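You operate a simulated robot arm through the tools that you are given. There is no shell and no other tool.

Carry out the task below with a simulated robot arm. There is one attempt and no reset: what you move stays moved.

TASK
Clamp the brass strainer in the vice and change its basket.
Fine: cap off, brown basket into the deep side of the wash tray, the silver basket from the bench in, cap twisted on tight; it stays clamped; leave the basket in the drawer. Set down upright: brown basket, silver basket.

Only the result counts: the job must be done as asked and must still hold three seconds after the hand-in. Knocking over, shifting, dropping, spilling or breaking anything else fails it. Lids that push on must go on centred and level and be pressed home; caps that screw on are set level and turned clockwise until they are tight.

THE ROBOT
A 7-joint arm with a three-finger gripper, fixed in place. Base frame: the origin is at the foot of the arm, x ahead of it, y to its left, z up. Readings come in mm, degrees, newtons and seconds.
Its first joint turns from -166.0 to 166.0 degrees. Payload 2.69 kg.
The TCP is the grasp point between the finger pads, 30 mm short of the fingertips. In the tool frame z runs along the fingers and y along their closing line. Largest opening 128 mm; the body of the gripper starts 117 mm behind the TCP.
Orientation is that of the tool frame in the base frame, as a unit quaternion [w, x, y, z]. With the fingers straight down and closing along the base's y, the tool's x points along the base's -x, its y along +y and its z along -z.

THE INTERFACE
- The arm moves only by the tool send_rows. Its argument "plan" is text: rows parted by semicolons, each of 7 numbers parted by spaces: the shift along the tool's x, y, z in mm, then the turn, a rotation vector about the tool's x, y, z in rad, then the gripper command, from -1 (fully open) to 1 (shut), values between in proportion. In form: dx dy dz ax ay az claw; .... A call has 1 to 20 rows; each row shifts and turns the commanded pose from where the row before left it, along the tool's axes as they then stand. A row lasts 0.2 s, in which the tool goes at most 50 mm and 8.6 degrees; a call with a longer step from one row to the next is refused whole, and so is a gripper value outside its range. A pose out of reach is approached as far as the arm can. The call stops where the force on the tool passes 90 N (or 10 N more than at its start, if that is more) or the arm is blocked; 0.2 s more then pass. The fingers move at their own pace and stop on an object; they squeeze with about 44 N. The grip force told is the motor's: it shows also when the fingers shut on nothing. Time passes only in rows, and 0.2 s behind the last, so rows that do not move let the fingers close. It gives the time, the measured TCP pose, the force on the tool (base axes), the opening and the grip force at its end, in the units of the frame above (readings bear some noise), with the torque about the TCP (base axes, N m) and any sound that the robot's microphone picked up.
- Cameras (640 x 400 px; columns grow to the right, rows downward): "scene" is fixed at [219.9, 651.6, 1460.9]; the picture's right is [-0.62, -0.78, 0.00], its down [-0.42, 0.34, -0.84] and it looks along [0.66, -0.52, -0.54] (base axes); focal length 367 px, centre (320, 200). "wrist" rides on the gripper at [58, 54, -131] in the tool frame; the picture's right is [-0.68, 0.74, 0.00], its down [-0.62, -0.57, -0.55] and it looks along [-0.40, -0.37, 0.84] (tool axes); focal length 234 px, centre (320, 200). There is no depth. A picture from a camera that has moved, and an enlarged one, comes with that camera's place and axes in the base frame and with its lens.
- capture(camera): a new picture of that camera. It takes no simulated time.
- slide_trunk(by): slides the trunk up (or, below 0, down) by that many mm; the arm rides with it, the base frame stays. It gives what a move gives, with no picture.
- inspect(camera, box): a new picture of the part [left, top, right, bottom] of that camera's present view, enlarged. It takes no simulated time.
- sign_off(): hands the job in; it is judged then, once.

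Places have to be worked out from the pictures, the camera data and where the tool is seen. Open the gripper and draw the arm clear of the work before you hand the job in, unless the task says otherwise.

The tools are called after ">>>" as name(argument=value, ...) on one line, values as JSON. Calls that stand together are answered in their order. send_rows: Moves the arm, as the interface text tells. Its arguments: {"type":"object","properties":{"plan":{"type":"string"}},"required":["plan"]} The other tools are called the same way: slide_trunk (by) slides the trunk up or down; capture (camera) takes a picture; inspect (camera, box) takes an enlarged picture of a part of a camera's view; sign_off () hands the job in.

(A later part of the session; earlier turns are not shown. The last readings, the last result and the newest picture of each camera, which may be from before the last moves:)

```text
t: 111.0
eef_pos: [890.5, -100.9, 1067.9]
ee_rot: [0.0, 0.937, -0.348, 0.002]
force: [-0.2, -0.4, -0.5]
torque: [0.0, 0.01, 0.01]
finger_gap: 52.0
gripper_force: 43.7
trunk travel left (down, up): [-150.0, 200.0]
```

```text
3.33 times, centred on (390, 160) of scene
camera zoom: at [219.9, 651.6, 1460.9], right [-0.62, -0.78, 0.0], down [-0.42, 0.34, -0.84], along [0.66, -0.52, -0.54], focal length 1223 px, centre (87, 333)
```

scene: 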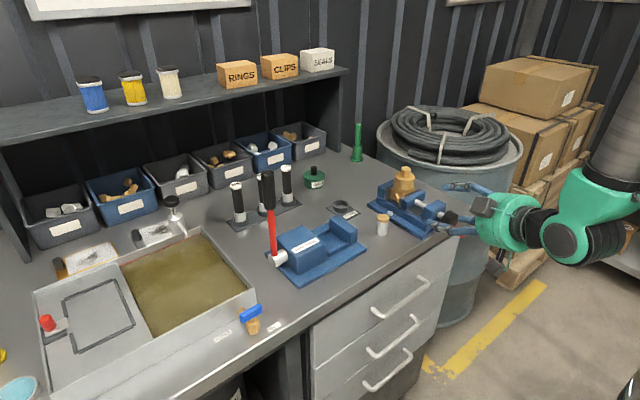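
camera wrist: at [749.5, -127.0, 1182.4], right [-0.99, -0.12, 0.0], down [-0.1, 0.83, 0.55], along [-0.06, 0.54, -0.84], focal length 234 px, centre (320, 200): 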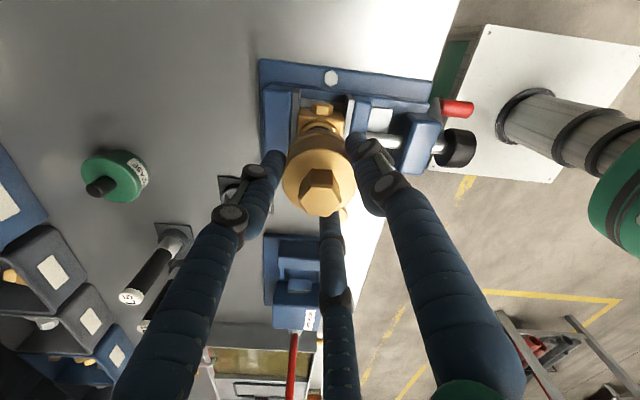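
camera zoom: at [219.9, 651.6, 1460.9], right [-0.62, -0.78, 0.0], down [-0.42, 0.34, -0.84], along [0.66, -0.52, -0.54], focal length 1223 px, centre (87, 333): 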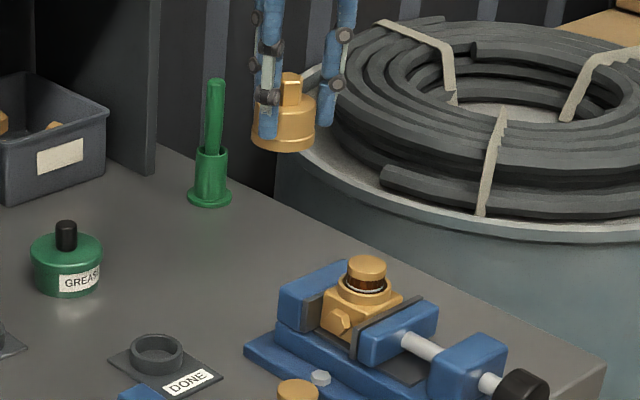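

Below this spot the bench is empty. I'll lower the cap close to the surface.

>>> send_rows(plan="0 0 25 0 0 0 1;0 0 30 0 0 0 1;0 0 30 0 0 0 1;0 0 25 0 0 0 1;0 0 15 0 0 0 1;0 0 8 0 0 0 1;0 0 0 0 0 0 1")

>>> inspect(camera="scene", box=[345, 120, 425, 210])

```text
t: 112.6
eef_pos: [890.1, -99.1, 933.5]
ee_rot: [0.0, 0.937, -0.349, 0.002]
force: [0.2, 0.5, -0.9]
torque: [0.01, 0.01, -0.01]
finger_gap: 51.9
gripper_force: 44.1
trunk travel left (down, up): [-150.0, 200.0]
```

```text
4.44 times, centred on (385, 165) of scene
camera zoom: at [219.9, 651.6, 1460.9], right [-0.62, -0.78, 0.0], down [-0.42, 0.34, -0.84], along [0.66, -0.52, -0.54], focal length 1630 px, centre (31, 356)
```

zoom: 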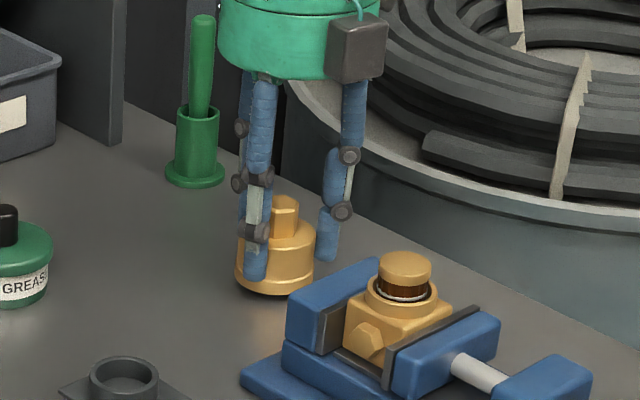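

The cap is a few millimetres above the bench. I'll step down until I feel contact.

>>> send_rows(plan="0 0 2 0 0 0 1;0 0 2 0 0 0 1;0 0 0 0 0 0 1")

>>> send_rows(plan="0 0 1 0 0 0 1;0 0 1 0 0 0 1;0 0 0 0 0 0 1")

```text
t: 113.4
eef_pos: [890.3, -100.6, 930.9]
ee_rot: [-0.001, 0.937, -0.348, 0.001]
force: [0.0, -0.4, -0.9]
torque: [0.02, 0.02, -0.03]
finger_gap: 51.7
gripper_force: 44.2
trunk travel left (down, up): [-150.0, 200.0]
```

```text
t: 114.2
eef_pos: [889.6, -100.1, 928.1]
ee_rot: [-0.001, 0.937, -0.349, 0.001]
force: [0.3, -0.2, -0.8]
torque: [0.01, -0.02, 0.01]
finger_gap: 51.8
gripper_force: 44.0
trunk travel left (down, up): [-150.0, 200.0]
```

>>> send_rows(plan="0 0 1 0 0 0 1;0 0 1 0 0 0 1;0 0 0 0 0 0 1")

>>> send_rows(plan="0 0 1 0 0 0 1;0 0 0 0 0 0 1")

```text
t: 115.0
eef_pos: [889.6, -100.3, 926.4]
ee_rot: [0.0, 0.937, -0.348, 0.001]
force: [0.2, -0.3, -1.5]
torque: [-0.02, 0.02, 0.0]
finger_gap: 51.7
gripper_force: 44.0
trunk travel left (down, up): [-150.0, 200.0]
```

```text
t: 115.6
eef_pos: [889.0, -99.7, 925.4]
ee_rot: [0.0, 0.937, -0.349, 0.002]
force: [-0.4, -0.5, 0.7]
torque: [0.01, 0.05, 0.02]
finger_gap: 51.4
gripper_force: 43.9
trunk travel left (down, up): [-150.0, 200.0]
```

The vertical force has turned positive (+0.7 N), so it's just touching at TCP z≈925. One more small step to confirm, then release.

>>> send_rows(plan="0 0 0.6 0 0 0 1;0 0 0 0 0 0 1")

>>> send_rows(plan="0 0 0 0 0 0 0.1;0 0 0 0 0 0 -0.3;0 0 0 0 0 0 -0.3;0 0 -20 0 0 0 -0.3;0 0 -30 0 0 0 -0.3;0 0 -35 0 0 0 -0.3;0 0 -35 0 0 0 -0.3;0 0 0 0 0 0 -0.3")

>>> inspect(camera="scene", box=[345, 120, 425, 210])

>>> capture(camera="wrist")

```text
t: 116.2
eef_pos: [888.6, -99.1, 924.0]
ee_rot: [0.0, 0.937, -0.348, 0.002]
force: [-1.4, -2.9, 7.1]
torque: [-0.06, 0.28, 0.05]
finger_gap: 51.8
gripper_force: 44.0
trunk travel left (down, up): [-150.0, 200.0]
```

```text
t: 118.0
eef_pos: [889.7, -100.9, 1044.3]
ee_rot: [-0.001, 0.937, -0.348, 0.001]
force: [-0.9, 0.2, -0.1]
torque: [-0.03, -0.03, 0.01]
finger_gap: 83.1
gripper_force: 0.1
trunk travel left (down, up): [-150.0, 200.0]
```

```text
4.44 times, centred on (385, 165) of scene
camera zoom: at [219.9, 651.6, 1460.9], right [-0.62, -0.78, 0.0], down [-0.42, 0.34, -0.84], along [0.66, -0.52, -0.54], focal length 1630 px, centre (31, 356)
```

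zoom: 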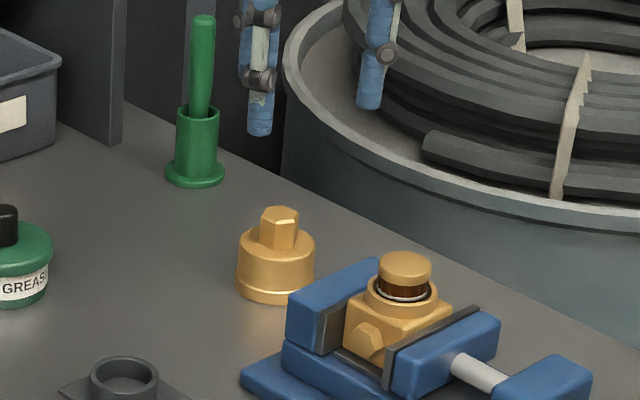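

```text
taken
camera wrist: at [897.8, -179.3, 1174.2], right [-0.99, -0.12, 0.0], down [-0.1, 0.83, 0.55], along [-0.06, 0.54, -0.84], focal length 234 px, centre (320, 200)
```

wrist: 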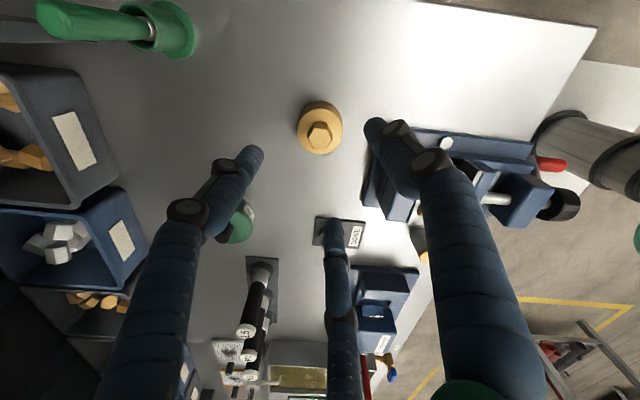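

The cap stands upright on the bench at about (889, −99). I'll rotate the hand back to its neutral yaw and return above the strainer for the brown basket.

>>> send_rows(plan="0 0 -5 0 0 0.143 -0.3;0 0 0 0 0 0.143 -0.3;0 0 0 0 0 0.143 -0.3;0 0 0 0 0 0.143 -0.3;0 0 0 0 0 0.143 -0.3;0 0 0 0 0 0.143 -0.3;0 0 0 0 0 0.143 -0.3;0 0 0 0 0 0.143 -0.3;0 0 0 0 0 0.143 -0.3;0 0 0 0 0 0.143 -0.3;0 0 0 0 0 0.143 -0.3;0 0 0 0 0 0.143 -0.3;0 0 0 0 0 0.143 -0.3;0 0 0 0 0 0.143 -0.3;0 0 0 0 0 0.143 -0.3;0 0 0 0 0 0.143 -0.3;0 0 0 0 0 0.144 -0.3;0 0 0 0 0 0 -0.3")

>>> send_rows(plan="37 13 0 0 0 0 -0.3;37 13 0 0 0 0 -0.3;37 13 0 0 0 0 -0.3;37 12.5 0 0 0 0 -0.3;0 0 0 0 0 0 -0.3;0 0 0 0 0 0 -0.3")

>>> inspect(camera="wrist", box=[270, 110, 370, 210])

>>> inspect(camera="scene", box=[380, 150, 440, 210])

```text
t: 121.8
eef_pos: [890.4, -99.7, 1049.6]
ee_rot: [0.001, 0.002, 1.0, 0.0]
force: [-0.4, 0.8, 0.6]
torque: [-0.02, -0.02, -0.01]
finger_gap: 83.2
gripper_force: 0.0
trunk travel left (down, up): [-150.0, 200.0]
```

```text
t: 123.2
eef_pos: [743.5, -48.8, 1050.1]
ee_rot: [0.001, 0.001, 1.0, 0.0]
force: [-0.2, 0.2, -0.6]
torque: [0.02, 0.01, 0.0]
finger_gap: 83.2
gripper_force: 0.1
trunk travel left (down, up): [-150.0, 200.0]
```

```text
4.00 times, centred on (320, 160) of wrist
camera zoom: at [684.5, 6.1, 1178.9], right [0.68, 0.73, 0.0], down [0.61, -0.57, 0.55], along [0.4, -0.37, -0.84], focal length 937 px, centre (320, 360)
```

zoom: 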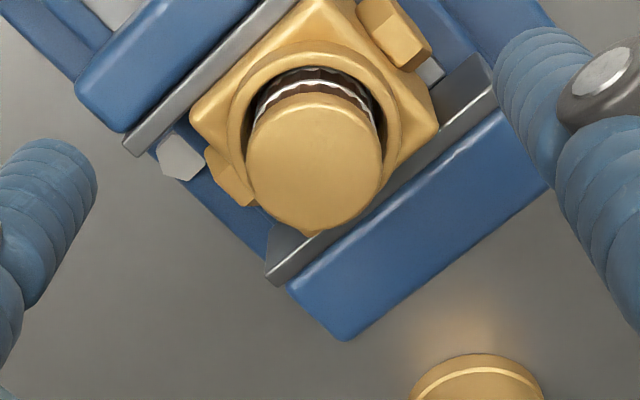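

```text
6.67 times, centred on (410, 180) of scene
camera zoom: at [219.9, 651.6, 1460.9], right [-0.62, -0.78, 0.0], down [-0.42, 0.34, -0.84], along [0.66, -0.52, -0.54], focal length 2445 px, centre (-280, 333)
```

zoom: 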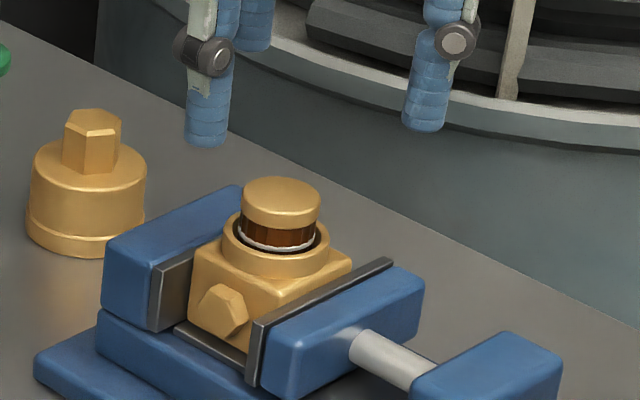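

Both jaws are flush with the body. The basket top (30 mm across) is at about (739.7, −46.3, 983); I'll centre, lower until the tips are just above the neck, and close.

>>> send_rows(plan="2.5 1.6 5 0 0 0 0;0 0 20 0 0 0 0;0 0 15 0 0 0 0;0 0 6 0 0 0 0;0 0 0 0 0 0 0")

>>> inspect(camera="scene", box=[380, 140, 440, 200])

>>> inspect(camera="wrist", box=[260, 120, 380, 240])

```text
t: 124.4
eef_pos: [740.3, -46.3, 1001.7]
ee_rot: [0.0, 0.001, 1.0, 0.001]
force: [-0.6, 0.6, -0.2]
torque: [-0.02, 0.01, -0.03]
finger_gap: 64.0
gripper_force: 0.0
trunk travel left (down, up): [-150.0, 200.0]
```

```text
6.67 times, centred on (410, 170) of scene
camera zoom: at [219.9, 651.6, 1460.9], right [-0.62, -0.78, 0.0], down [-0.42, 0.34, -0.84], along [0.66, -0.52, -0.54], focal length 2445 px, centre (-280, 400)
```

zoom: 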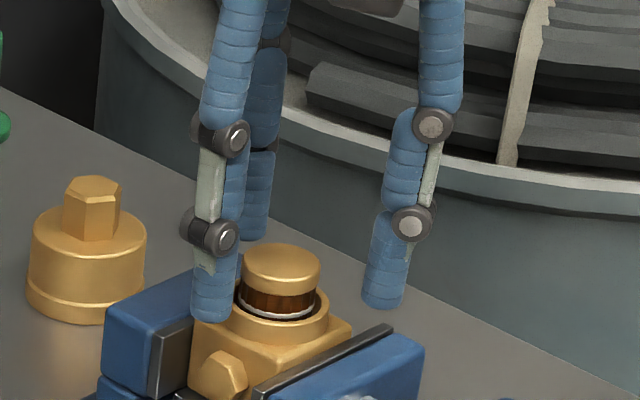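

```text
3.33 times, centred on (320, 180) of wrist
camera zoom: at [681.6, 7.8, 1132.0], right [0.68, 0.74, 0.0], down [0.61, -0.57, 0.55], along [0.41, -0.37, -0.83], focal length 781 px, centre (320, 267)
```

zoom: 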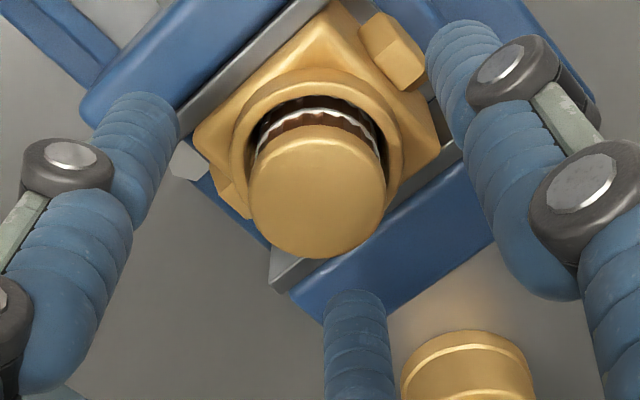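

The fingers are placed around the basket's gold top. I'll close gently.

>>> send_rows(plan="0 0 0 0 0 0 0.4;0 0 0 0 0 0 0.7;0 0 0 0 0 0 1;0 0 0 0 0 0 1")

>>> inspect(camera="scene", box=[380, 140, 440, 200])

```text
t: 125.4
eef_pos: [740.7, -46.3, 1003.0]
ee_rot: [0.001, 0.0, 1.0, 0.0]
force: [0.6, 0.4, 0.3]
torque: [0.01, 0.0, 0.01]
finger_gap: 28.5
gripper_force: 43.9
trunk travel left (down, up): [-150.0, 200.0]
```

```text
6.67 times, centred on (410, 170) of scene
camera zoom: at [219.9, 651.6, 1460.9], right [-0.62, -0.78, 0.0], down [-0.42, 0.34, -0.84], along [0.66, -0.52, -0.54], focal length 2445 px, centre (-280, 400)
```

zoom: 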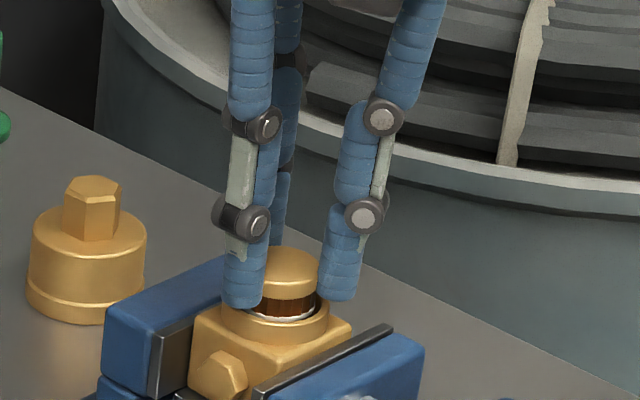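

Gripped at 28.5 mm. I'll lift straight up slowly and check that the body stays behind.

>>> send_rows(plan="0 0 -3 0 0 0 1;0 0 -5 0 0 0 1;0 0 -8 0 0 0 1;0 0 -10 0 0 0 1;0 0 -10 0 0 0 1;0 0 -10 0 0 0 1;0 0 0 0 0 0 1")

>>> inspect(camera="scene", box=[375, 120, 445, 200])

```text
t: 127.0
eef_pos: [740.2, -46.9, 1048.2]
ee_rot: [0.001, 0.001, 1.0, 0.0]
force: [-0.4, 0.1, -0.5]
torque: [0.0, -0.03, 0.02]
finger_gap: 28.5
gripper_force: 44.5
trunk travel left (down, up): [-150.0, 200.0]
```

```text
5.00 times, centred on (410, 160) of scene
camera zoom: at [219.9, 651.6, 1460.9], right [-0.62, -0.78, 0.0], down [-0.42, 0.34, -0.84], along [0.66, -0.52, -0.54], focal length 1834 px, centre (-130, 400)
```

zoom: 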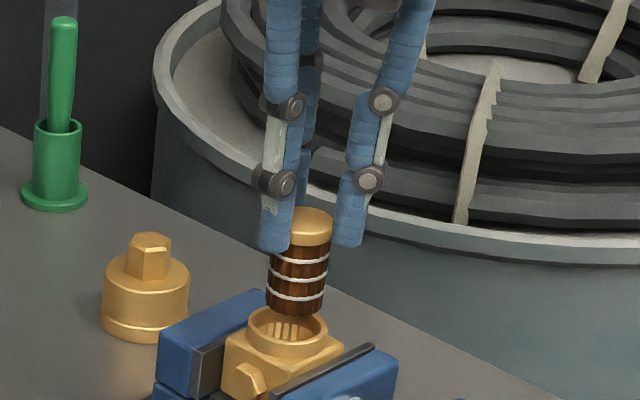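

The brown basket is out cleanly and the body stays clamped. I'll carry it high and around the back of the press lever, toward the wash tray, and look down there.

>>> send_rows(plan="0 0 -30 0 0 0 1;0 0 -30 0 0 0 1;0 0 -30 0 0 0 1;-24 38 0 0 0 0 1;-24 38 0 0 0 0 1;-24 38 0 0 0 0 1;-24 38 0 0 0 0 1;-24 38 0 0 0 0 1;0 45 0 0 0 0 1;0 45 0 0 0 0 1;0 45 0 0 0 0 1;0 45 0 0 0 0 1;0 0 0 0 0 0 1")

>>> capture(camera="wrist")

>>> capture(camera="scene")

```text
t: 129.8
eef_pos: [859.5, 323.4, 1140.1]
ee_rot: [0.001, 0.001, 1.0, -0.001]
force: [-0.1, 1.5, 0.7]
torque: [-0.04, -0.03, 0.0]
finger_gap: 28.4
gripper_force: 43.7
trunk travel left (down, up): [-150.0, 200.0]
```

```text
taken
camera wrist: at [801.0, 377.7, 1269.7], right [0.68, 0.74, 0.0], down [0.61, -0.57, 0.55], along [0.41, -0.37, -0.83], focal length 234 px, centre (320, 200)
```

wrist: 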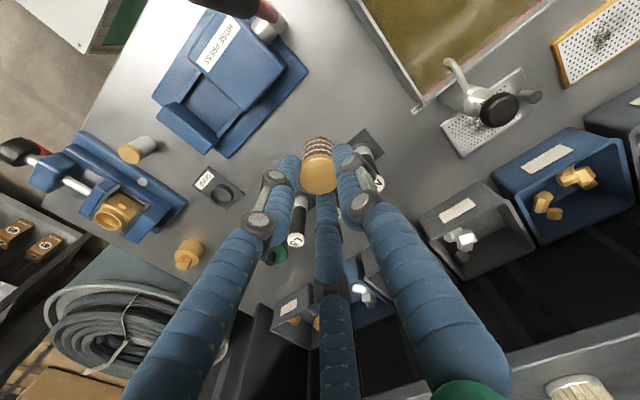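

```text
taken
```

scene: 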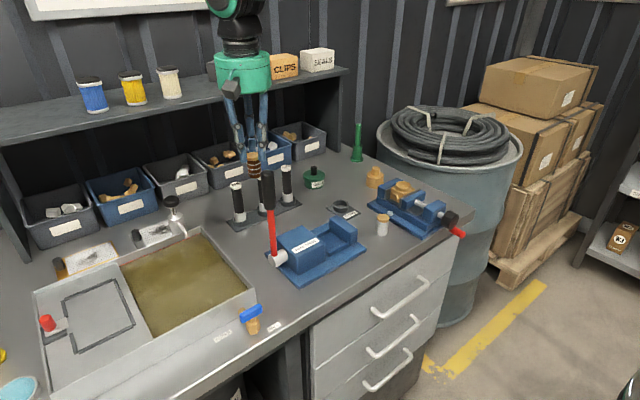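

The camera looks away from the tray here. I'll move above the tray's liquid side and yaw the hand so the wrist camera faces it.

>>> send_rows(plan="17.4 41.7 0 0 0 0 1;17.4 41.7 0 0 0 0 1;17.4 41.7 0 0 0 0 1;17.4 41.7 0 0 0 0 1;0 0 0 0 0 -0.143 1;0 0 0 0 0 -0.143 1;0 0 0 0 0 -0.143 1;0 0 0 0 0 -0.143 1;0 0 0 0 0 -0.143 1;0 0 0 0 0 -0.143 1;0 0 0 0 0 -0.143 1;0 0 0 0 0 -0.143 1;0 0 0 0 0 -0.143 1;0 0 0 0 0 -0.143 1;0 0 0 0 0 -0.143 1;0 0 0 0 0 0 1")

>>> capture(camera="wrist")

>>> inspect(camera="scene", box=[20, 60, 280, 390])

```text
t: 133.2
eef_pos: [790.7, 490.4, 1138.7]
ee_rot: [0.0, 0.708, -0.706, 0.001]
force: [-0.2, 0.5, -0.4]
torque: [-0.01, -0.01, 0.03]
finger_gap: 28.7
gripper_force: 44.1
trunk travel left (down, up): [-150.0, 200.0]
```

```text
taken
camera wrist: at [735.9, 432.5, 1268.4], right [-0.74, 0.68, 0.0], down [0.56, 0.62, 0.55], along [0.37, 0.4, -0.84], focal length 234 px, centre (320, 200)
```

wrist: 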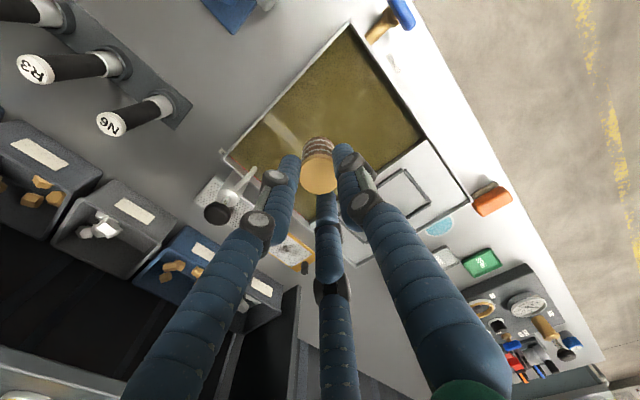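

```text
1.21 times, centred on (150, 225) of scene
camera zoom: at [219.9, 651.6, 1460.9], right [-0.62, -0.78, 0.0], down [-0.42, 0.34, -0.84], along [0.66, -0.52, -0.54], focal length 445 px, centre (526, 170)
```

zoom: 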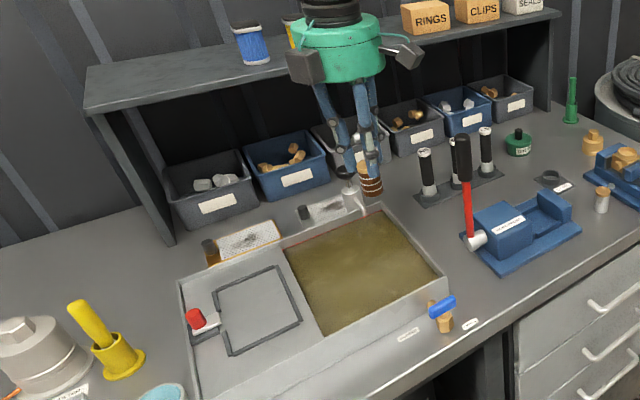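

Now the wrist camera sees the tray. I'll enlarge it.

>>> inspect(camera="wrist", box=[210, 20, 480, 220])

>>> inspect(camera="wrist", box=[320, 110, 480, 220])

```text
2.00 times, centred on (345, 120) of wrist
camera zoom: at [735.9, 432.5, 1268.4], right [-0.74, 0.68, 0.0], down [0.56, 0.62, 0.55], along [0.37, 0.4, -0.84], focal length 468 px, centre (270, 360)
```

zoom: 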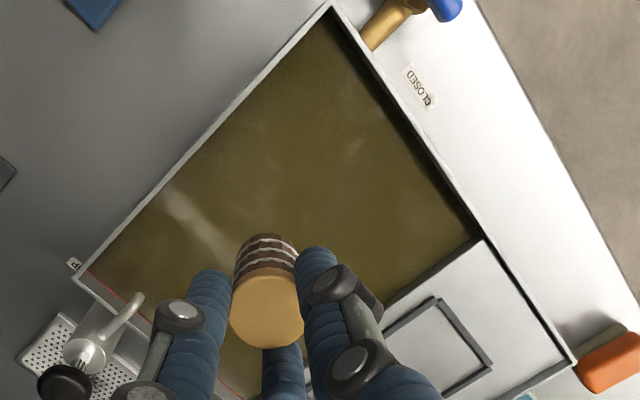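

```text
3.64 times, centred on (400, 165) of wrist
camera zoom: at [735.9, 432.5, 1268.4], right [-0.74, 0.68, 0.0], down [0.56, 0.62, 0.55], along [0.37, 0.4, -0.84], focal length 852 px, centre (29, 327)
```

zoom: 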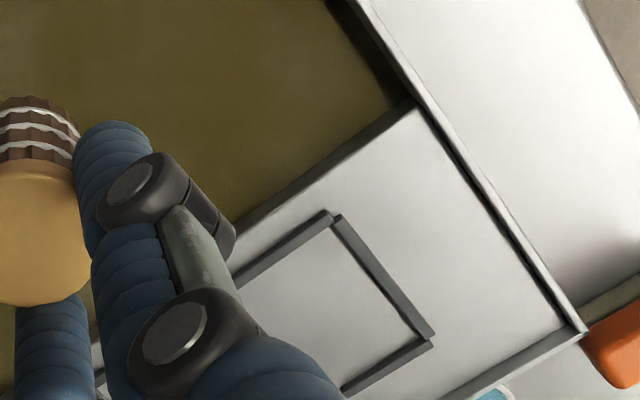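

The liquid side is clearly the deep one; the grey shelf lies high, near the rim (z≈930). I'll go to about (790, 515), well inside its walls, and lower the basket to just above the liquid.

>>> send_rows(plan="-25 0 0 0 0 0 1;0 0 30 0 0 0 1;0 0 35 0 0 0 1;0 0 35 0 0 0 1;0 0 30 0 0 0 1;0 0 10 0 0 0 1;0 0 0 0 0 0 1")

>>> inspect(camera="scene", box=[100, 180, 270, 350])

>>> inspect(camera="wrist", box=[210, 20, 480, 220])

```text
t: 134.8
eef_pos: [791.3, 517.2, 998.4]
ee_rot: [-0.001, 0.707, -0.707, 0.001]
force: [-0.4, 0.6, 0.0]
torque: [0.02, 0.0, 0.02]
finger_gap: 28.5
gripper_force: 44.3
trunk travel left (down, up): [-150.0, 200.0]
```

```text
2.35 times, centred on (185, 265) of scene
camera zoom: at [219.9, 651.6, 1460.9], right [-0.62, -0.78, 0.0], down [-0.42, 0.34, -0.84], along [0.66, -0.52, -0.54], focal length 863 px, centre (638, 47)
```

zoom: 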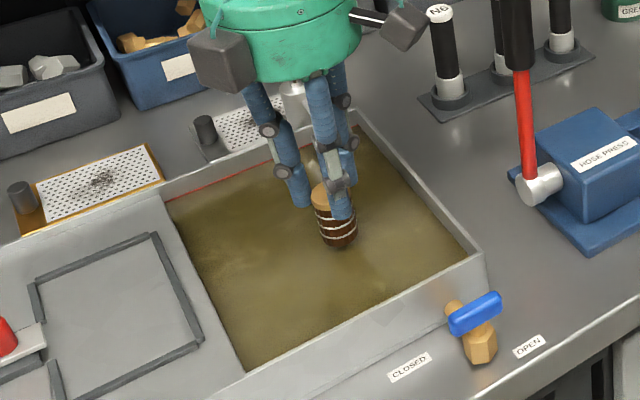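

```text
2.00 times, centred on (345, 120) of wrist
camera zoom: at [737.1, 459.7, 1128.2], right [-0.74, 0.68, 0.0], down [0.56, 0.62, 0.55], along [0.37, 0.4, -0.84], focal length 468 px, centre (270, 360)
```

zoom: 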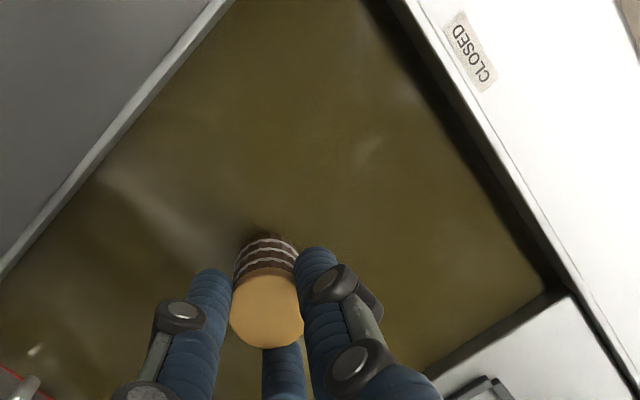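

The basket hangs centrally over the liquid. I'll lower it in stages and watch for contact with the bottom.

>>> send_rows(plan="0 0 6 0 0 0 1;0 0 6 0 0 0 1;0 0 6 0 0 0 1;0 0 6 0 0 0 1;0 0 6 0 0 0 1;0 0 0 0 0 0 1")

>>> send_rows(plan="0 0 3 0 0 0 1;0 0 3 0 0 0 1;0 0 0 0 0 0 1")

>>> inspect(camera="scene", box=[150, 200, 230, 290])

```text
t: 136.2
eef_pos: [791.4, 515.3, 968.7]
ee_rot: [0.0, -0.707, 0.707, -0.001]
force: [1.2, 0.1, -0.3]
torque: [0.02, -0.02, 0.01]
finger_gap: 28.4
gripper_force: 44.1
trunk travel left (down, up): [-150.0, 200.0]
```

```text
t: 137.0
eef_pos: [792.1, 515.8, 962.1]
ee_rot: [0.001, -0.707, 0.707, 0.0]
force: [-0.4, -0.2, -1.2]
torque: [-0.03, 0.0, 0.0]
finger_gap: 28.3
gripper_force: 44.4
trunk travel left (down, up): [-150.0, 200.0]
```

```text
4.44 times, centred on (190, 245) of scene
camera zoom: at [219.9, 651.6, 1460.9], right [-0.62, -0.78, 0.0], down [-0.42, 0.34, -0.84], along [0.66, -0.52, -0.54], focal length 1630 px, centre (898, 0)
```

zoom: 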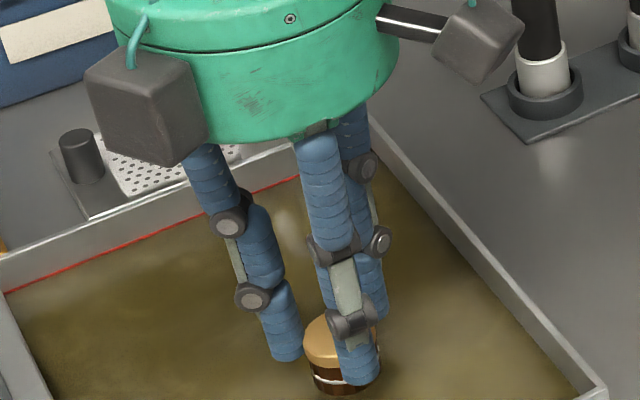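

The basket has entered the liquid with no contact yet. I'll keep lowering in 2–3 mm steps.

>>> send_rows(plan="0 0 3 0 0 0 1;0 0 3 0 0 0 1;0 0 0 0 0 0 1")

>>> send_rows(plan="0 0 2 0 0 0 1;0 0 2 0 0 0 1;0 0 0 0 0 0 1")

>>> send_rows(plan="0 0 2 0 0 0 1;0 0 0 0 0 0 1")

```text
t: 137.8
eef_pos: [790.0, 514.8, 958.1]
ee_rot: [0.001, -0.707, 0.707, -0.001]
force: [0.4, 0.5, 8.6]
torque: [0.01, 0.11, -0.02]
finger_gap: 28.3
gripper_force: 43.7
trunk travel left (down, up): [-150.0, 200.0]
```

```text
t: 138.6
eef_pos: [791.4, 514.4, 957.7]
ee_rot: [-0.003, 0.707, -0.707, 0.001]
force: [-0.1, -4.5, 37.1]
torque: [-0.14, 0.11, -0.01]
finger_gap: 28.4
gripper_force: 44.6
trunk travel left (down, up): [-150.0, 200.0]
```

```text
t: 139.2
eef_pos: [790.9, 514.9, 953.3]
ee_rot: [0.003, -0.707, 0.707, -0.001]
force: [10.1, 1.3, 34.7]
torque: [0.14, -0.52, -0.05]
finger_gap: 28.4
gripper_force: 44.3
trunk travel left (down, up): [-150.0, 200.0]
```

The bottom was reached at TCP z≈958 and I pressed on slightly too far (35 N). I'll relieve the pressure before letting go.

>>> send_rows(plan="0 0 -2 0 0 0 1;0 0 0 0 0 0 1")

>>> inspect(camera="scene", box=[150, 200, 230, 290])

```text
t: 139.8
eef_pos: [789.2, 514.6, 954.5]
ee_rot: [-0.001, 0.707, -0.707, 0.001]
force: [8.0, 3.5, 29.3]
torque: [0.17, -0.38, -0.05]
finger_gap: 28.3
gripper_force: 43.8
trunk travel left (down, up): [-150.0, 200.0]
```

```text
4.44 times, centred on (190, 245) of scene
camera zoom: at [219.9, 651.6, 1460.9], right [-0.62, -0.78, 0.0], down [-0.42, 0.34, -0.84], along [0.66, -0.52, -0.54], focal length 1630 px, centre (898, 0)
```

zoom: 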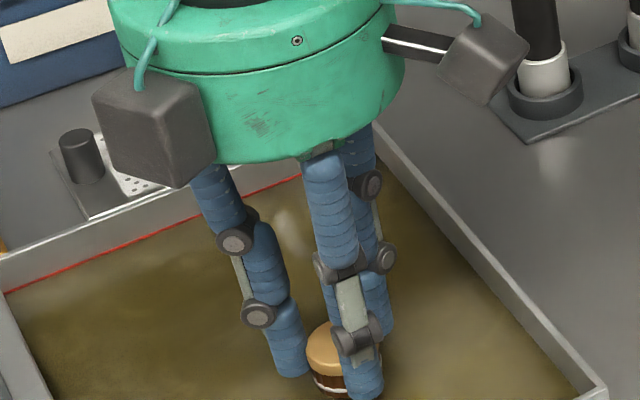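

Still 29 N. I'll relieve a little more in small steps.

>>> send_rows(plan="0 0 -1.5 0 0 0 1;0 0 0 0 0 0 1")

```text
t: 140.4
eef_pos: [789.3, 513.6, 954.5]
ee_rot: [0.0, 0.707, -0.707, 0.001]
force: [2.5, 2.8, 18.2]
torque: [0.25, -0.1, 0.0]
finger_gap: 28.4
gripper_force: 43.7
trunk travel left (down, up): [-150.0, 200.0]
```

>>> send_rows(plan="0 0 -1.2 0 0 0 1;0 0 0 0 0 0 1")

```text
t: 141.0
eef_pos: [789.0, 514.2, 954.8]
ee_rot: [0.001, 0.707, -0.707, 0.001]
force: [-1.3, -0.6, 3.0]
torque: [0.06, 0.13, 0.01]
finger_gap: 28.4
gripper_force: 44.2
trunk travel left (down, up): [-150.0, 200.0]
```

The load is down to 3 N. I'll open the fingers a little and rise straight up.

>>> send_rows(plan="0 0 0 0 0 0 0.45;0 0 0 0 0 0 0.2;0 0 0 0 0 0 0.2;0 0 -10 0 0 0 0.2;0 0 -20 0 0 0 0.2;0 0 -30 0 0 0 0.2;0 0 -35 0 0 0 0.2;0 0 -35 0 0 0 0.2;0 0 -35 0 0 0 0.2;0 0 0 0 0 0 0.2")

>>> inspect(camera="scene", box=[150, 210, 240, 300])

>>> inspect(camera="wrist", box=[260, 80, 420, 220])

```text
t: 143.2
eef_pos: [790.4, 515.7, 1121.1]
ee_rot: [0.0, -0.707, 0.707, -0.001]
force: [-0.1, -0.1, 0.1]
torque: [0.01, -0.02, -0.02]
finger_gap: 51.2
gripper_force: 0.1
trunk travel left (down, up): [-150.0, 200.0]
```

```text
4.44 times, centred on (195, 255) of scene
camera zoom: at [219.9, 651.6, 1460.9], right [-0.62, -0.78, 0.0], down [-0.42, 0.34, -0.84], along [0.66, -0.52, -0.54], focal length 1630 px, centre (876, -44)
```

zoom: 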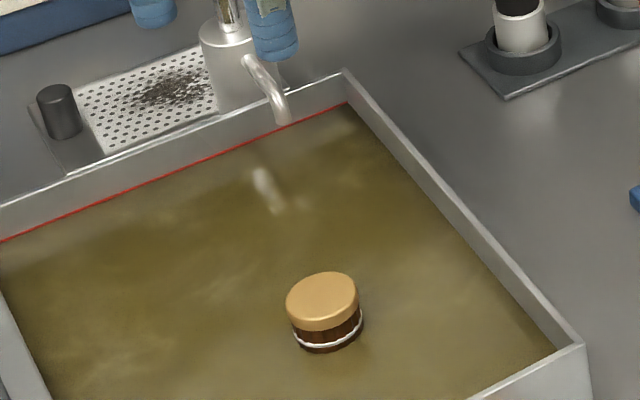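

```text
2.86 times, centred on (340, 150) of wrist
camera zoom: at [735.8, 457.2, 1250.7], right [-0.74, 0.68, 0.0], down [0.56, 0.62, 0.55], along [0.37, 0.4, -0.84], focal length 669 px, centre (263, 343)
```

zoom: 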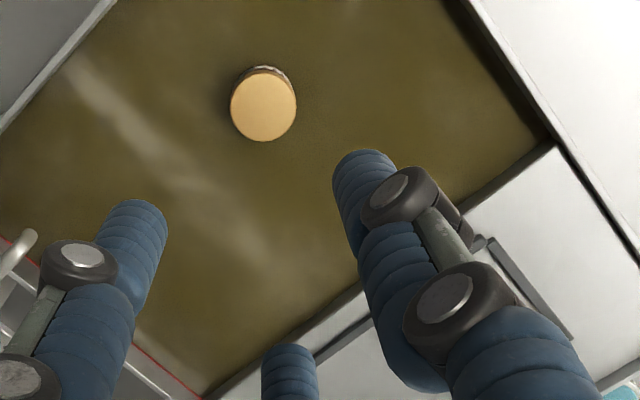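

The basket stands in the liquid. I'll zoom in to check it is upright and not moving.

>>> inspect(camera="scene", box=[180, 258, 212, 290])

>>> inspect(camera="wrist", box=[300, 80, 350, 130])

```text
12.50 times, centred on (196, 274) of scene
camera zoom: at [219.9, 651.6, 1460.9], right [-0.62, -0.78, 0.0], down [-0.42, 0.34, -0.84], along [0.66, -0.52, -0.54], focal length 4585 px, centre (1870, -725)
```

zoom: 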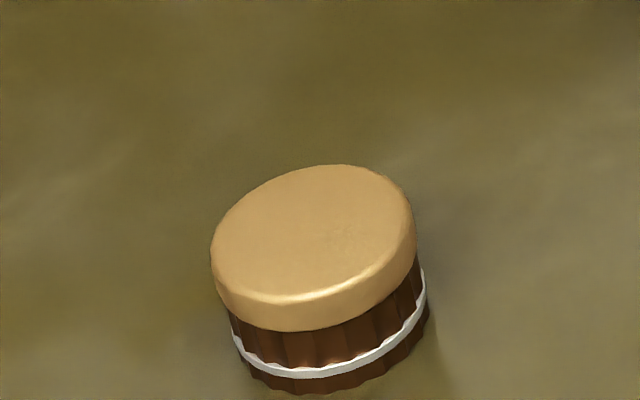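

```text
8.00 times, centred on (325, 105) of wrist
camera zoom: at [735.8, 457.2, 1250.7], right [-0.74, 0.68, 0.0], down [0.56, 0.62, 0.55], along [0.37, 0.4, -0.84], focal length 1873 px, centre (280, 960)
```

zoom: 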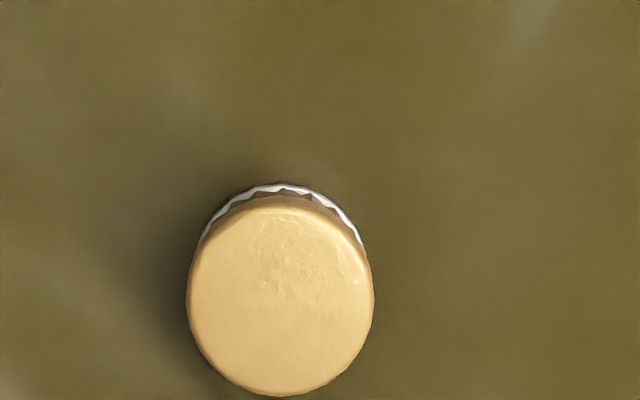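

The brown basket stands upright within a degree or two. Next the silver one: I'll turn the hand back to neutral yaw and travel around the press lever the same way.

>>> send_rows(plan="0 0 -15 0 0 0.143 0.2;0 0 0 0 0 0.143 0.2;0 0 0 0 0 0.143 0.2;0 0 0 0 0 0.143 0.2;0 0 0 0 0 0.143 0.2;0 0 0 0 0 0.143 0.2;0 0 0 0 0 0.143 0.2;0 0 0 0 0 0.143 0.2;0 0 0 0 0 0.143 0.2;0 0 0 0 0 0.143 0.2;0 0 0 0 0 0.143 0.2;0 0 0 0 0 0 0.2")

>>> send_rows(plan="-23.2 -25.2 0 0 0 0 0.2;-23.2 -25.2 0 0 0 0 0.2;-23.2 -25.2 0 0 0 0 0.2;0 -45 0 0 0 0 0.2;0 -45 0 0 0 0 0.2;0 -45 0 0 0 0 0.2;0 -45 0 0 0 0 0.2;25.8 -32.6 0 0 0 0 0;25.8 -32.6 0 0 0 0 0;25.8 -32.6 0 0 0 0 0;25.8 -32.6 0 0 0 0 0;25.8 -32.6 0 0 0 0 0;25.8 -32.6 0 0 0 0 0;0 0 0 0 0 0 0;0 0 0 0 0 0 0")

>>> capture(camera="wrist")

>>> inspect(camera="wrist", box=[270, 110, 370, 210])

```text
t: 145.8
eef_pos: [790.8, 515.5, 1135.8]
ee_rot: [0.001, 0.002, 1.0, 0.0]
force: [-0.3, -0.2, 0.2]
torque: [-0.05, 0.01, 0.04]
finger_gap: 51.2
gripper_force: 0.1
trunk travel left (down, up): [-150.0, 200.0]
```

```text
t: 149.0
eef_pos: [704.5, 63.1, 1134.4]
ee_rot: [0.001, 0.0, 1.0, -0.001]
force: [0.0, 0.1, -0.7]
torque: [-0.01, 0.06, -0.01]
finger_gap: 64.0
gripper_force: 0.1
trunk travel left (down, up): [-150.0, 200.0]
```

```text
taken
camera wrist: at [645.6, 118.6, 1263.6], right [0.68, 0.74, 0.0], down [0.61, -0.57, 0.55], along [0.4, -0.37, -0.83], focal length 234 px, centre (320, 200)
```

wrist: 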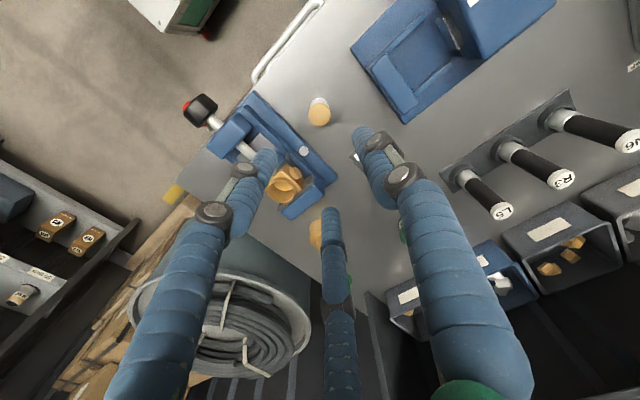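

```text
4.00 times, centred on (320, 160) of wrist
camera zoom: at [645.6, 118.6, 1263.6], right [0.68, 0.74, 0.0], down [0.61, -0.57, 0.55], along [0.4, -0.37, -0.83], focal length 937 px, centre (320, 360)
```

zoom: 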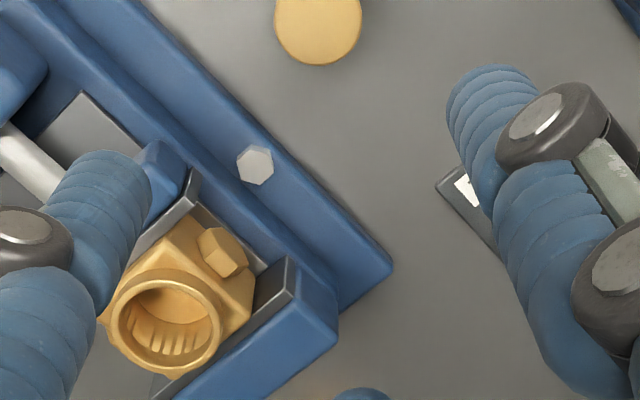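

The silver basket is almost exactly below the tool. I'll descend to z≈1000 and re-check the centring.

>>> send_rows(plan="0 0 35 0 0 0 0;0 0 35 0 0 0 0;0 0 35 0 0 0 0;0 0 27 0 0 0 0;0 0 0 0 0 0 0;0 0 0 0 0 0 0")

>>> inspect(camera="wrist", box=[270, 110, 370, 210])

>>> inspect(camera="scene", box=[350, 160, 420, 250])

```text
t: 150.4
eef_pos: [705.3, 61.3, 1003.5]
ee_rot: [0.002, 0.002, 1.0, 0.0]
force: [-1.3, -0.3, -0.1]
torque: [0.01, -0.02, 0.0]
finger_gap: 63.9
gripper_force: 0.0
trunk travel left (down, up): [-150.0, 200.0]
```

```text
4.00 times, centred on (320, 160) of wrist
camera zoom: at [645.9, 116.7, 1132.4], right [0.68, 0.74, 0.0], down [0.61, -0.57, 0.55], along [0.41, -0.37, -0.83], focal length 937 px, centre (320, 360)
```

zoom: 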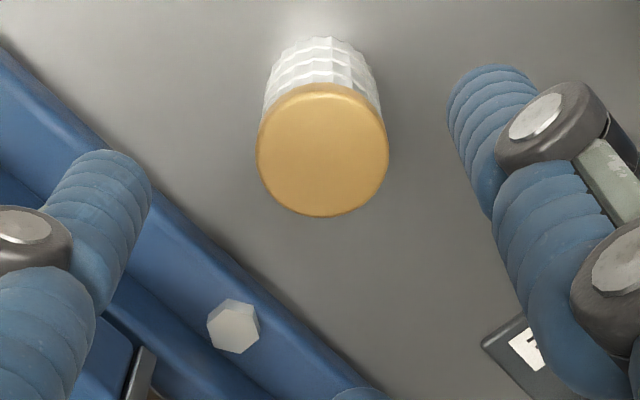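

```text
4.44 times, centred on (385, 205) of scene
camera zoom: at [219.9, 651.6, 1460.9], right [-0.62, -0.78, 0.0], down [-0.42, 0.34, -0.84], along [0.66, -0.52, -0.54], focal length 1630 px, centre (31, 178)
```

zoom: 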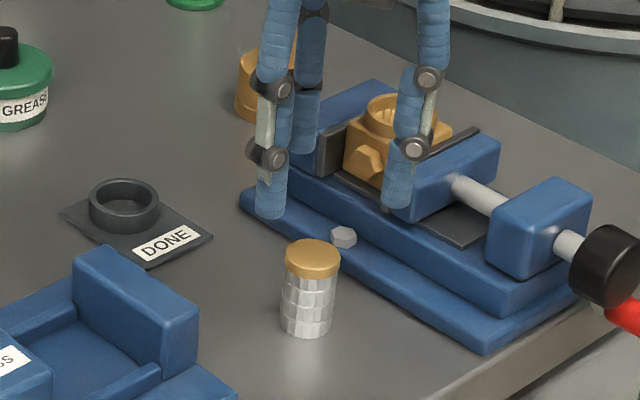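

The basket is at about (702.8, 65). I'll centre on it, lower to TCP z≈946 and close on its gold top.

>>> send_rows(plan="1.2 2.2 10 0 0 0 0;0 0 20 0 0 0 0;0 0 15 0 0 0 0;0 0 9 0 0 0 0;0 0 0 0 0 0 0")

>>> inspect(camera="scene", box=[350, 160, 420, 250])

>>> inspect(camera="wrist", box=[260, 120, 380, 240])

```text
t: 151.6
eef_pos: [703.2, 66.5, 950.1]
ee_rot: [0.0, 0.001, 1.0, 0.0]
force: [-0.1, 0.2, -0.8]
torque: [0.0, 0.02, -0.03]
finger_gap: 63.8
gripper_force: 0.1
trunk travel left (down, up): [-150.0, 200.0]
```

```text
4.44 times, centred on (385, 205) of scene
camera zoom: at [219.9, 651.6, 1460.9], right [-0.62, -0.78, 0.0], down [-0.42, 0.34, -0.84], along [0.66, -0.52, -0.54], focal length 1630 px, centre (31, 178)
```

zoom: 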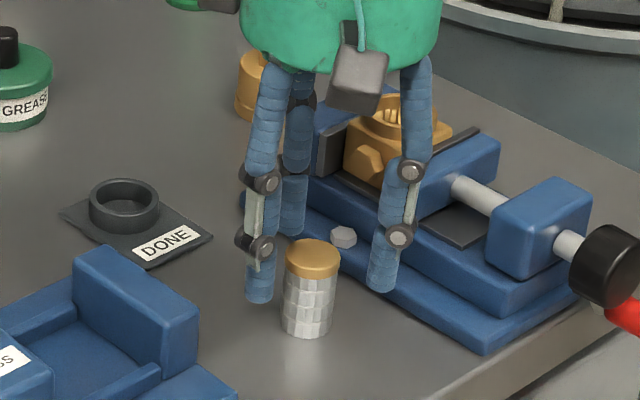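

```text
3.33 times, centred on (320, 180) of wrist
camera zoom: at [644.8, 120.5, 1079.0], right [0.68, 0.74, 0.0], down [0.61, -0.57, 0.55], along [0.41, -0.37, -0.83], focal length 781 px, centre (320, 267)
```

zoom: 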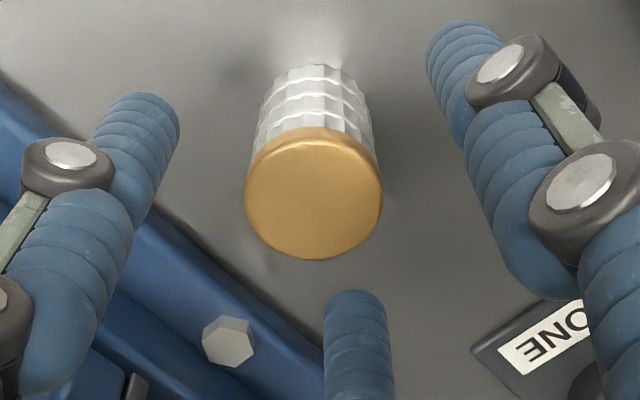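

Well placed. I'll lower 2 mm more, close and lift.

>>> send_rows(plan="0 0 2 0 0 0 0;0 0 0 0 0 0 0.4;0 0 0 0 0 0 0.7;0 0 0 0 0 0 1;0 0 0 0 0 0 1;0 0 0 0 0 0 1")

>>> inspect(camera="scene", box=[350, 160, 420, 250])

```text
t: 153.0
eef_pos: [702.9, 66.9, 947.8]
ee_rot: [0.001, 0.0, 1.0, 0.0]
force: [-0.5, 0.8, 0.1]
torque: [0.0, -0.02, -0.02]
finger_gap: 28.4
gripper_force: 44.3
trunk travel left (down, up): [-150.0, 200.0]
```

```text
4.44 times, centred on (385, 205) of scene
camera zoom: at [219.9, 651.6, 1460.9], right [-0.62, -0.78, 0.0], down [-0.42, 0.34, -0.84], along [0.66, -0.52, -0.54], focal length 1630 px, centre (31, 178)
```

zoom: 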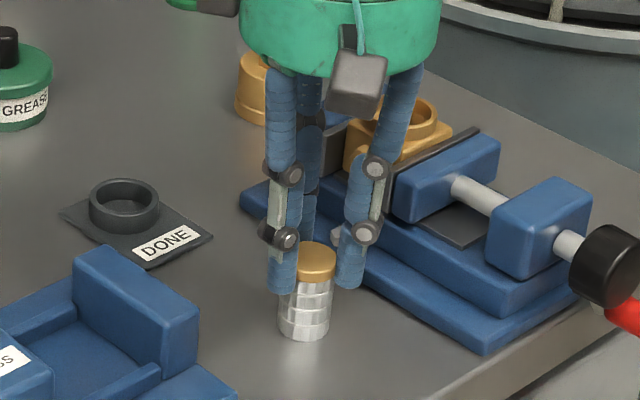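

The silver basket is held (28.4 mm). I'll lift it and carry it above the strainer's neck.

>>> send_rows(plan="0 0 -10 0 0 0 1;0 0 -30 0 0 0 1;0 0 -40 0 0 0 1;0 0 -40 0 0 0 1;-12.4 -37.5 0 0 0 0 1;-12.4 -37.5 0 0 0 0 1;-12.4 -37.5 0 0 0 0 1;0 0 0 0 0 0 1;0 0 0 0 0 0 1")

>>> inspect(camera="wrist", box=[260, 100, 380, 220])

>>> inspect(camera="scene", box=[375, 130, 445, 210])

```text
t: 155.0
eef_pos: [741.7, -43.5, 1068.7]
ee_rot: [0.0, 0.0, 1.0, 0.0]
force: [0.1, 0.2, -0.6]
torque: [0.01, -0.04, -0.02]
finger_gap: 28.2
gripper_force: 43.9
trunk travel left (down, up): [-150.0, 200.0]
```

```text
3.33 times, centred on (320, 160) of wrist
camera zoom: at [682.3, 10.8, 1198.5], right [0.68, 0.74, 0.0], down [0.61, -0.57, 0.55], along [0.41, -0.37, -0.83], focal length 781 px, centre (320, 333)
```

zoom: 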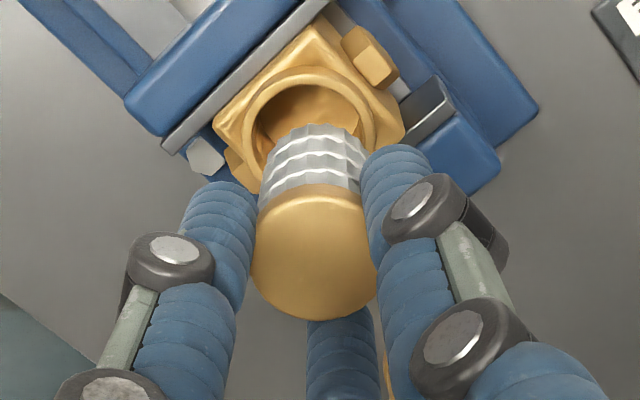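

```text
5.00 times, centred on (410, 170) of scene
camera zoom: at [219.9, 651.6, 1460.9], right [-0.62, -0.78, 0.0], down [-0.42, 0.34, -0.84], along [0.66, -0.52, -0.54], focal length 1834 px, centre (-130, 350)
```

zoom: 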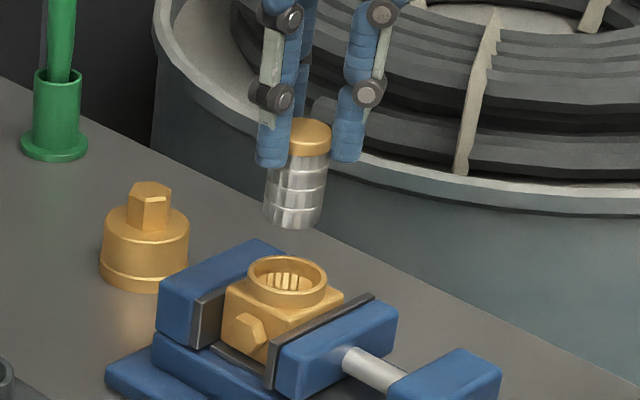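

The bore is clear below. Matching the pose at which I gripped the brown basket (camera at x 681.6, y 7.8), I'll shift by about (−0.7, −3.0) and re-read.

>>> send_rows(plan="0.7 -3 0 0 0 0 1;0 0 20 0 0 0 1;0 0 0 0 0 0 1;0 0 0 0 0 0 1")

>>> inspect(camera="wrist", box=[260, 100, 380, 220])

>>> inspect(camera="scene", box=[385, 145, 435, 200])

```text
t: 156.0
eef_pos: [740.7, -48.3, 1049.2]
ee_rot: [0.001, 0.001, 1.0, -0.001]
force: [-0.5, -0.2, -0.5]
torque: [-0.01, 0.02, 0.02]
finger_gap: 28.5
gripper_force: 44.0
trunk travel left (down, up): [-150.0, 200.0]
```

```text
3.33 times, centred on (320, 160) of wrist
camera zoom: at [681.0, 6.4, 1178.1], right [0.68, 0.74, 0.0], down [0.61, -0.57, 0.55], along [0.41, -0.37, -0.83], focal length 781 px, centre (320, 333)
```

zoom: 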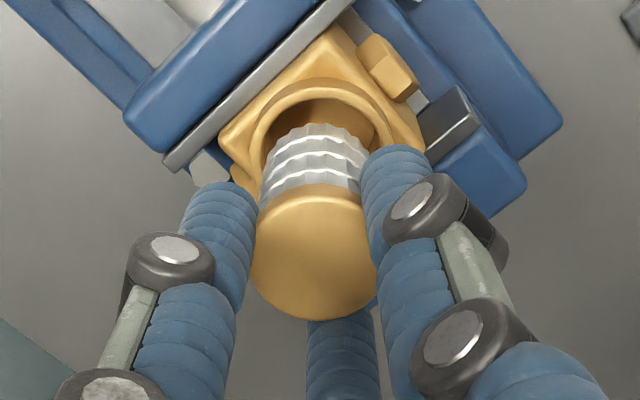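

```text
7.27 times, centred on (410, 172) of scene
camera zoom: at [219.9, 651.6, 1460.9], right [-0.62, -0.78, 0.0], down [-0.42, 0.34, -0.84], along [0.66, -0.52, -0.54], focal length 2668 px, centre (-334, 400)
```

zoom: 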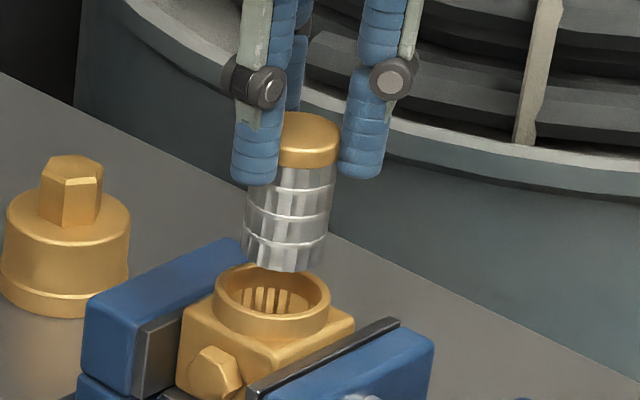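

I'm about (0.6, 1.4) mm off the reference pose; I'll correct that and lower until the bottom just enters the neck, watching the force.

>>> send_rows(plan="-0.6 1.4 0 0 0 0 1;0 0 6 0 0 0 1;0 0 5 0 0 0 1;0 0 0 0 0 0 1")

>>> inspect(camera="scene", box=[390, 150, 430, 195])

>>> inspect(camera="wrist", box=[270, 110, 360, 200])

```text
t: 157.0
eef_pos: [739.3, -46.6, 1035.3]
ee_rot: [0.0, 0.001, 1.0, -0.001]
force: [0.7, -0.3, -0.5]
torque: [-0.01, 0.03, 0.01]
finger_gap: 28.2
gripper_force: 44.2
trunk travel left (down, up): [-150.0, 200.0]
```

```text
8.89 times, centred on (410, 172) of scene
camera zoom: at [219.9, 651.6, 1460.9], right [-0.62, -0.78, 0.0], down [-0.42, 0.34, -0.84], along [0.66, -0.52, -0.54], focal length 3261 px, centre (-480, 444)
```

zoom: 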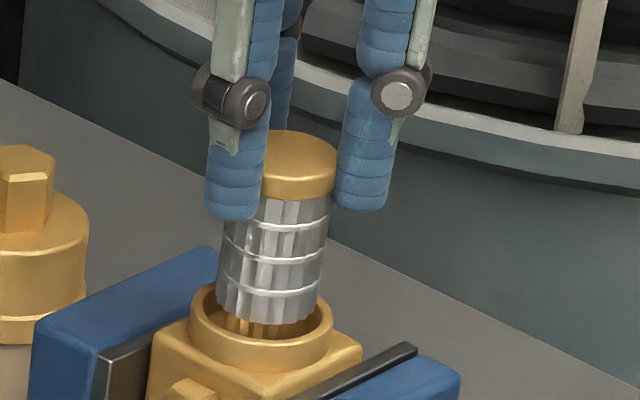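

```text
4.44 times, centred on (315, 155) of wrist
camera zoom: at [681.4, 7.2, 1165.9], right [0.68, 0.74, 0.0], down [0.61, -0.57, 0.55], along [0.41, -0.37, -0.84], focal length 1041 px, centre (342, 400)
```

zoom: 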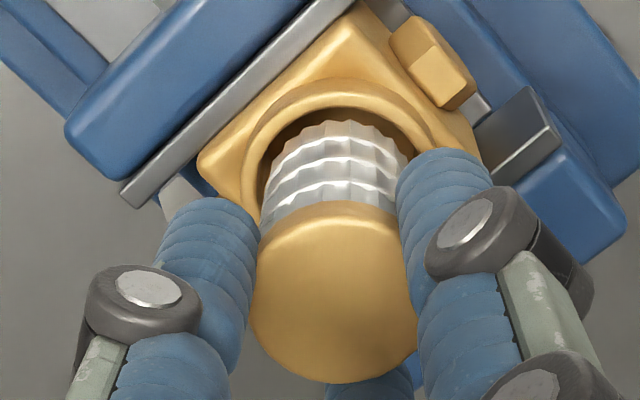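

The basket is about centred over a bore some 3 mm wider all round. I'll nudge half a millimetre and lower it in, in small steps.

>>> send_rows(plan="-0.5 0.7 0 0 0 0 1;0 0 4 0 0 0 1;0 0 4 0 0 0 1;0 0 4 0 0 0 1;0 0 0 0 0 0 1")

```text
t: 158.2
eef_pos: [739.8, -47.2, 1024.7]
ee_rot: [0.001, 0.001, 1.0, 0.0]
force: [0.3, 1.1, 0.2]
torque: [0.0, 0.0, 0.03]
finger_gap: 28.5
gripper_force: 44.2
trunk travel left (down, up): [-150.0, 200.0]
```

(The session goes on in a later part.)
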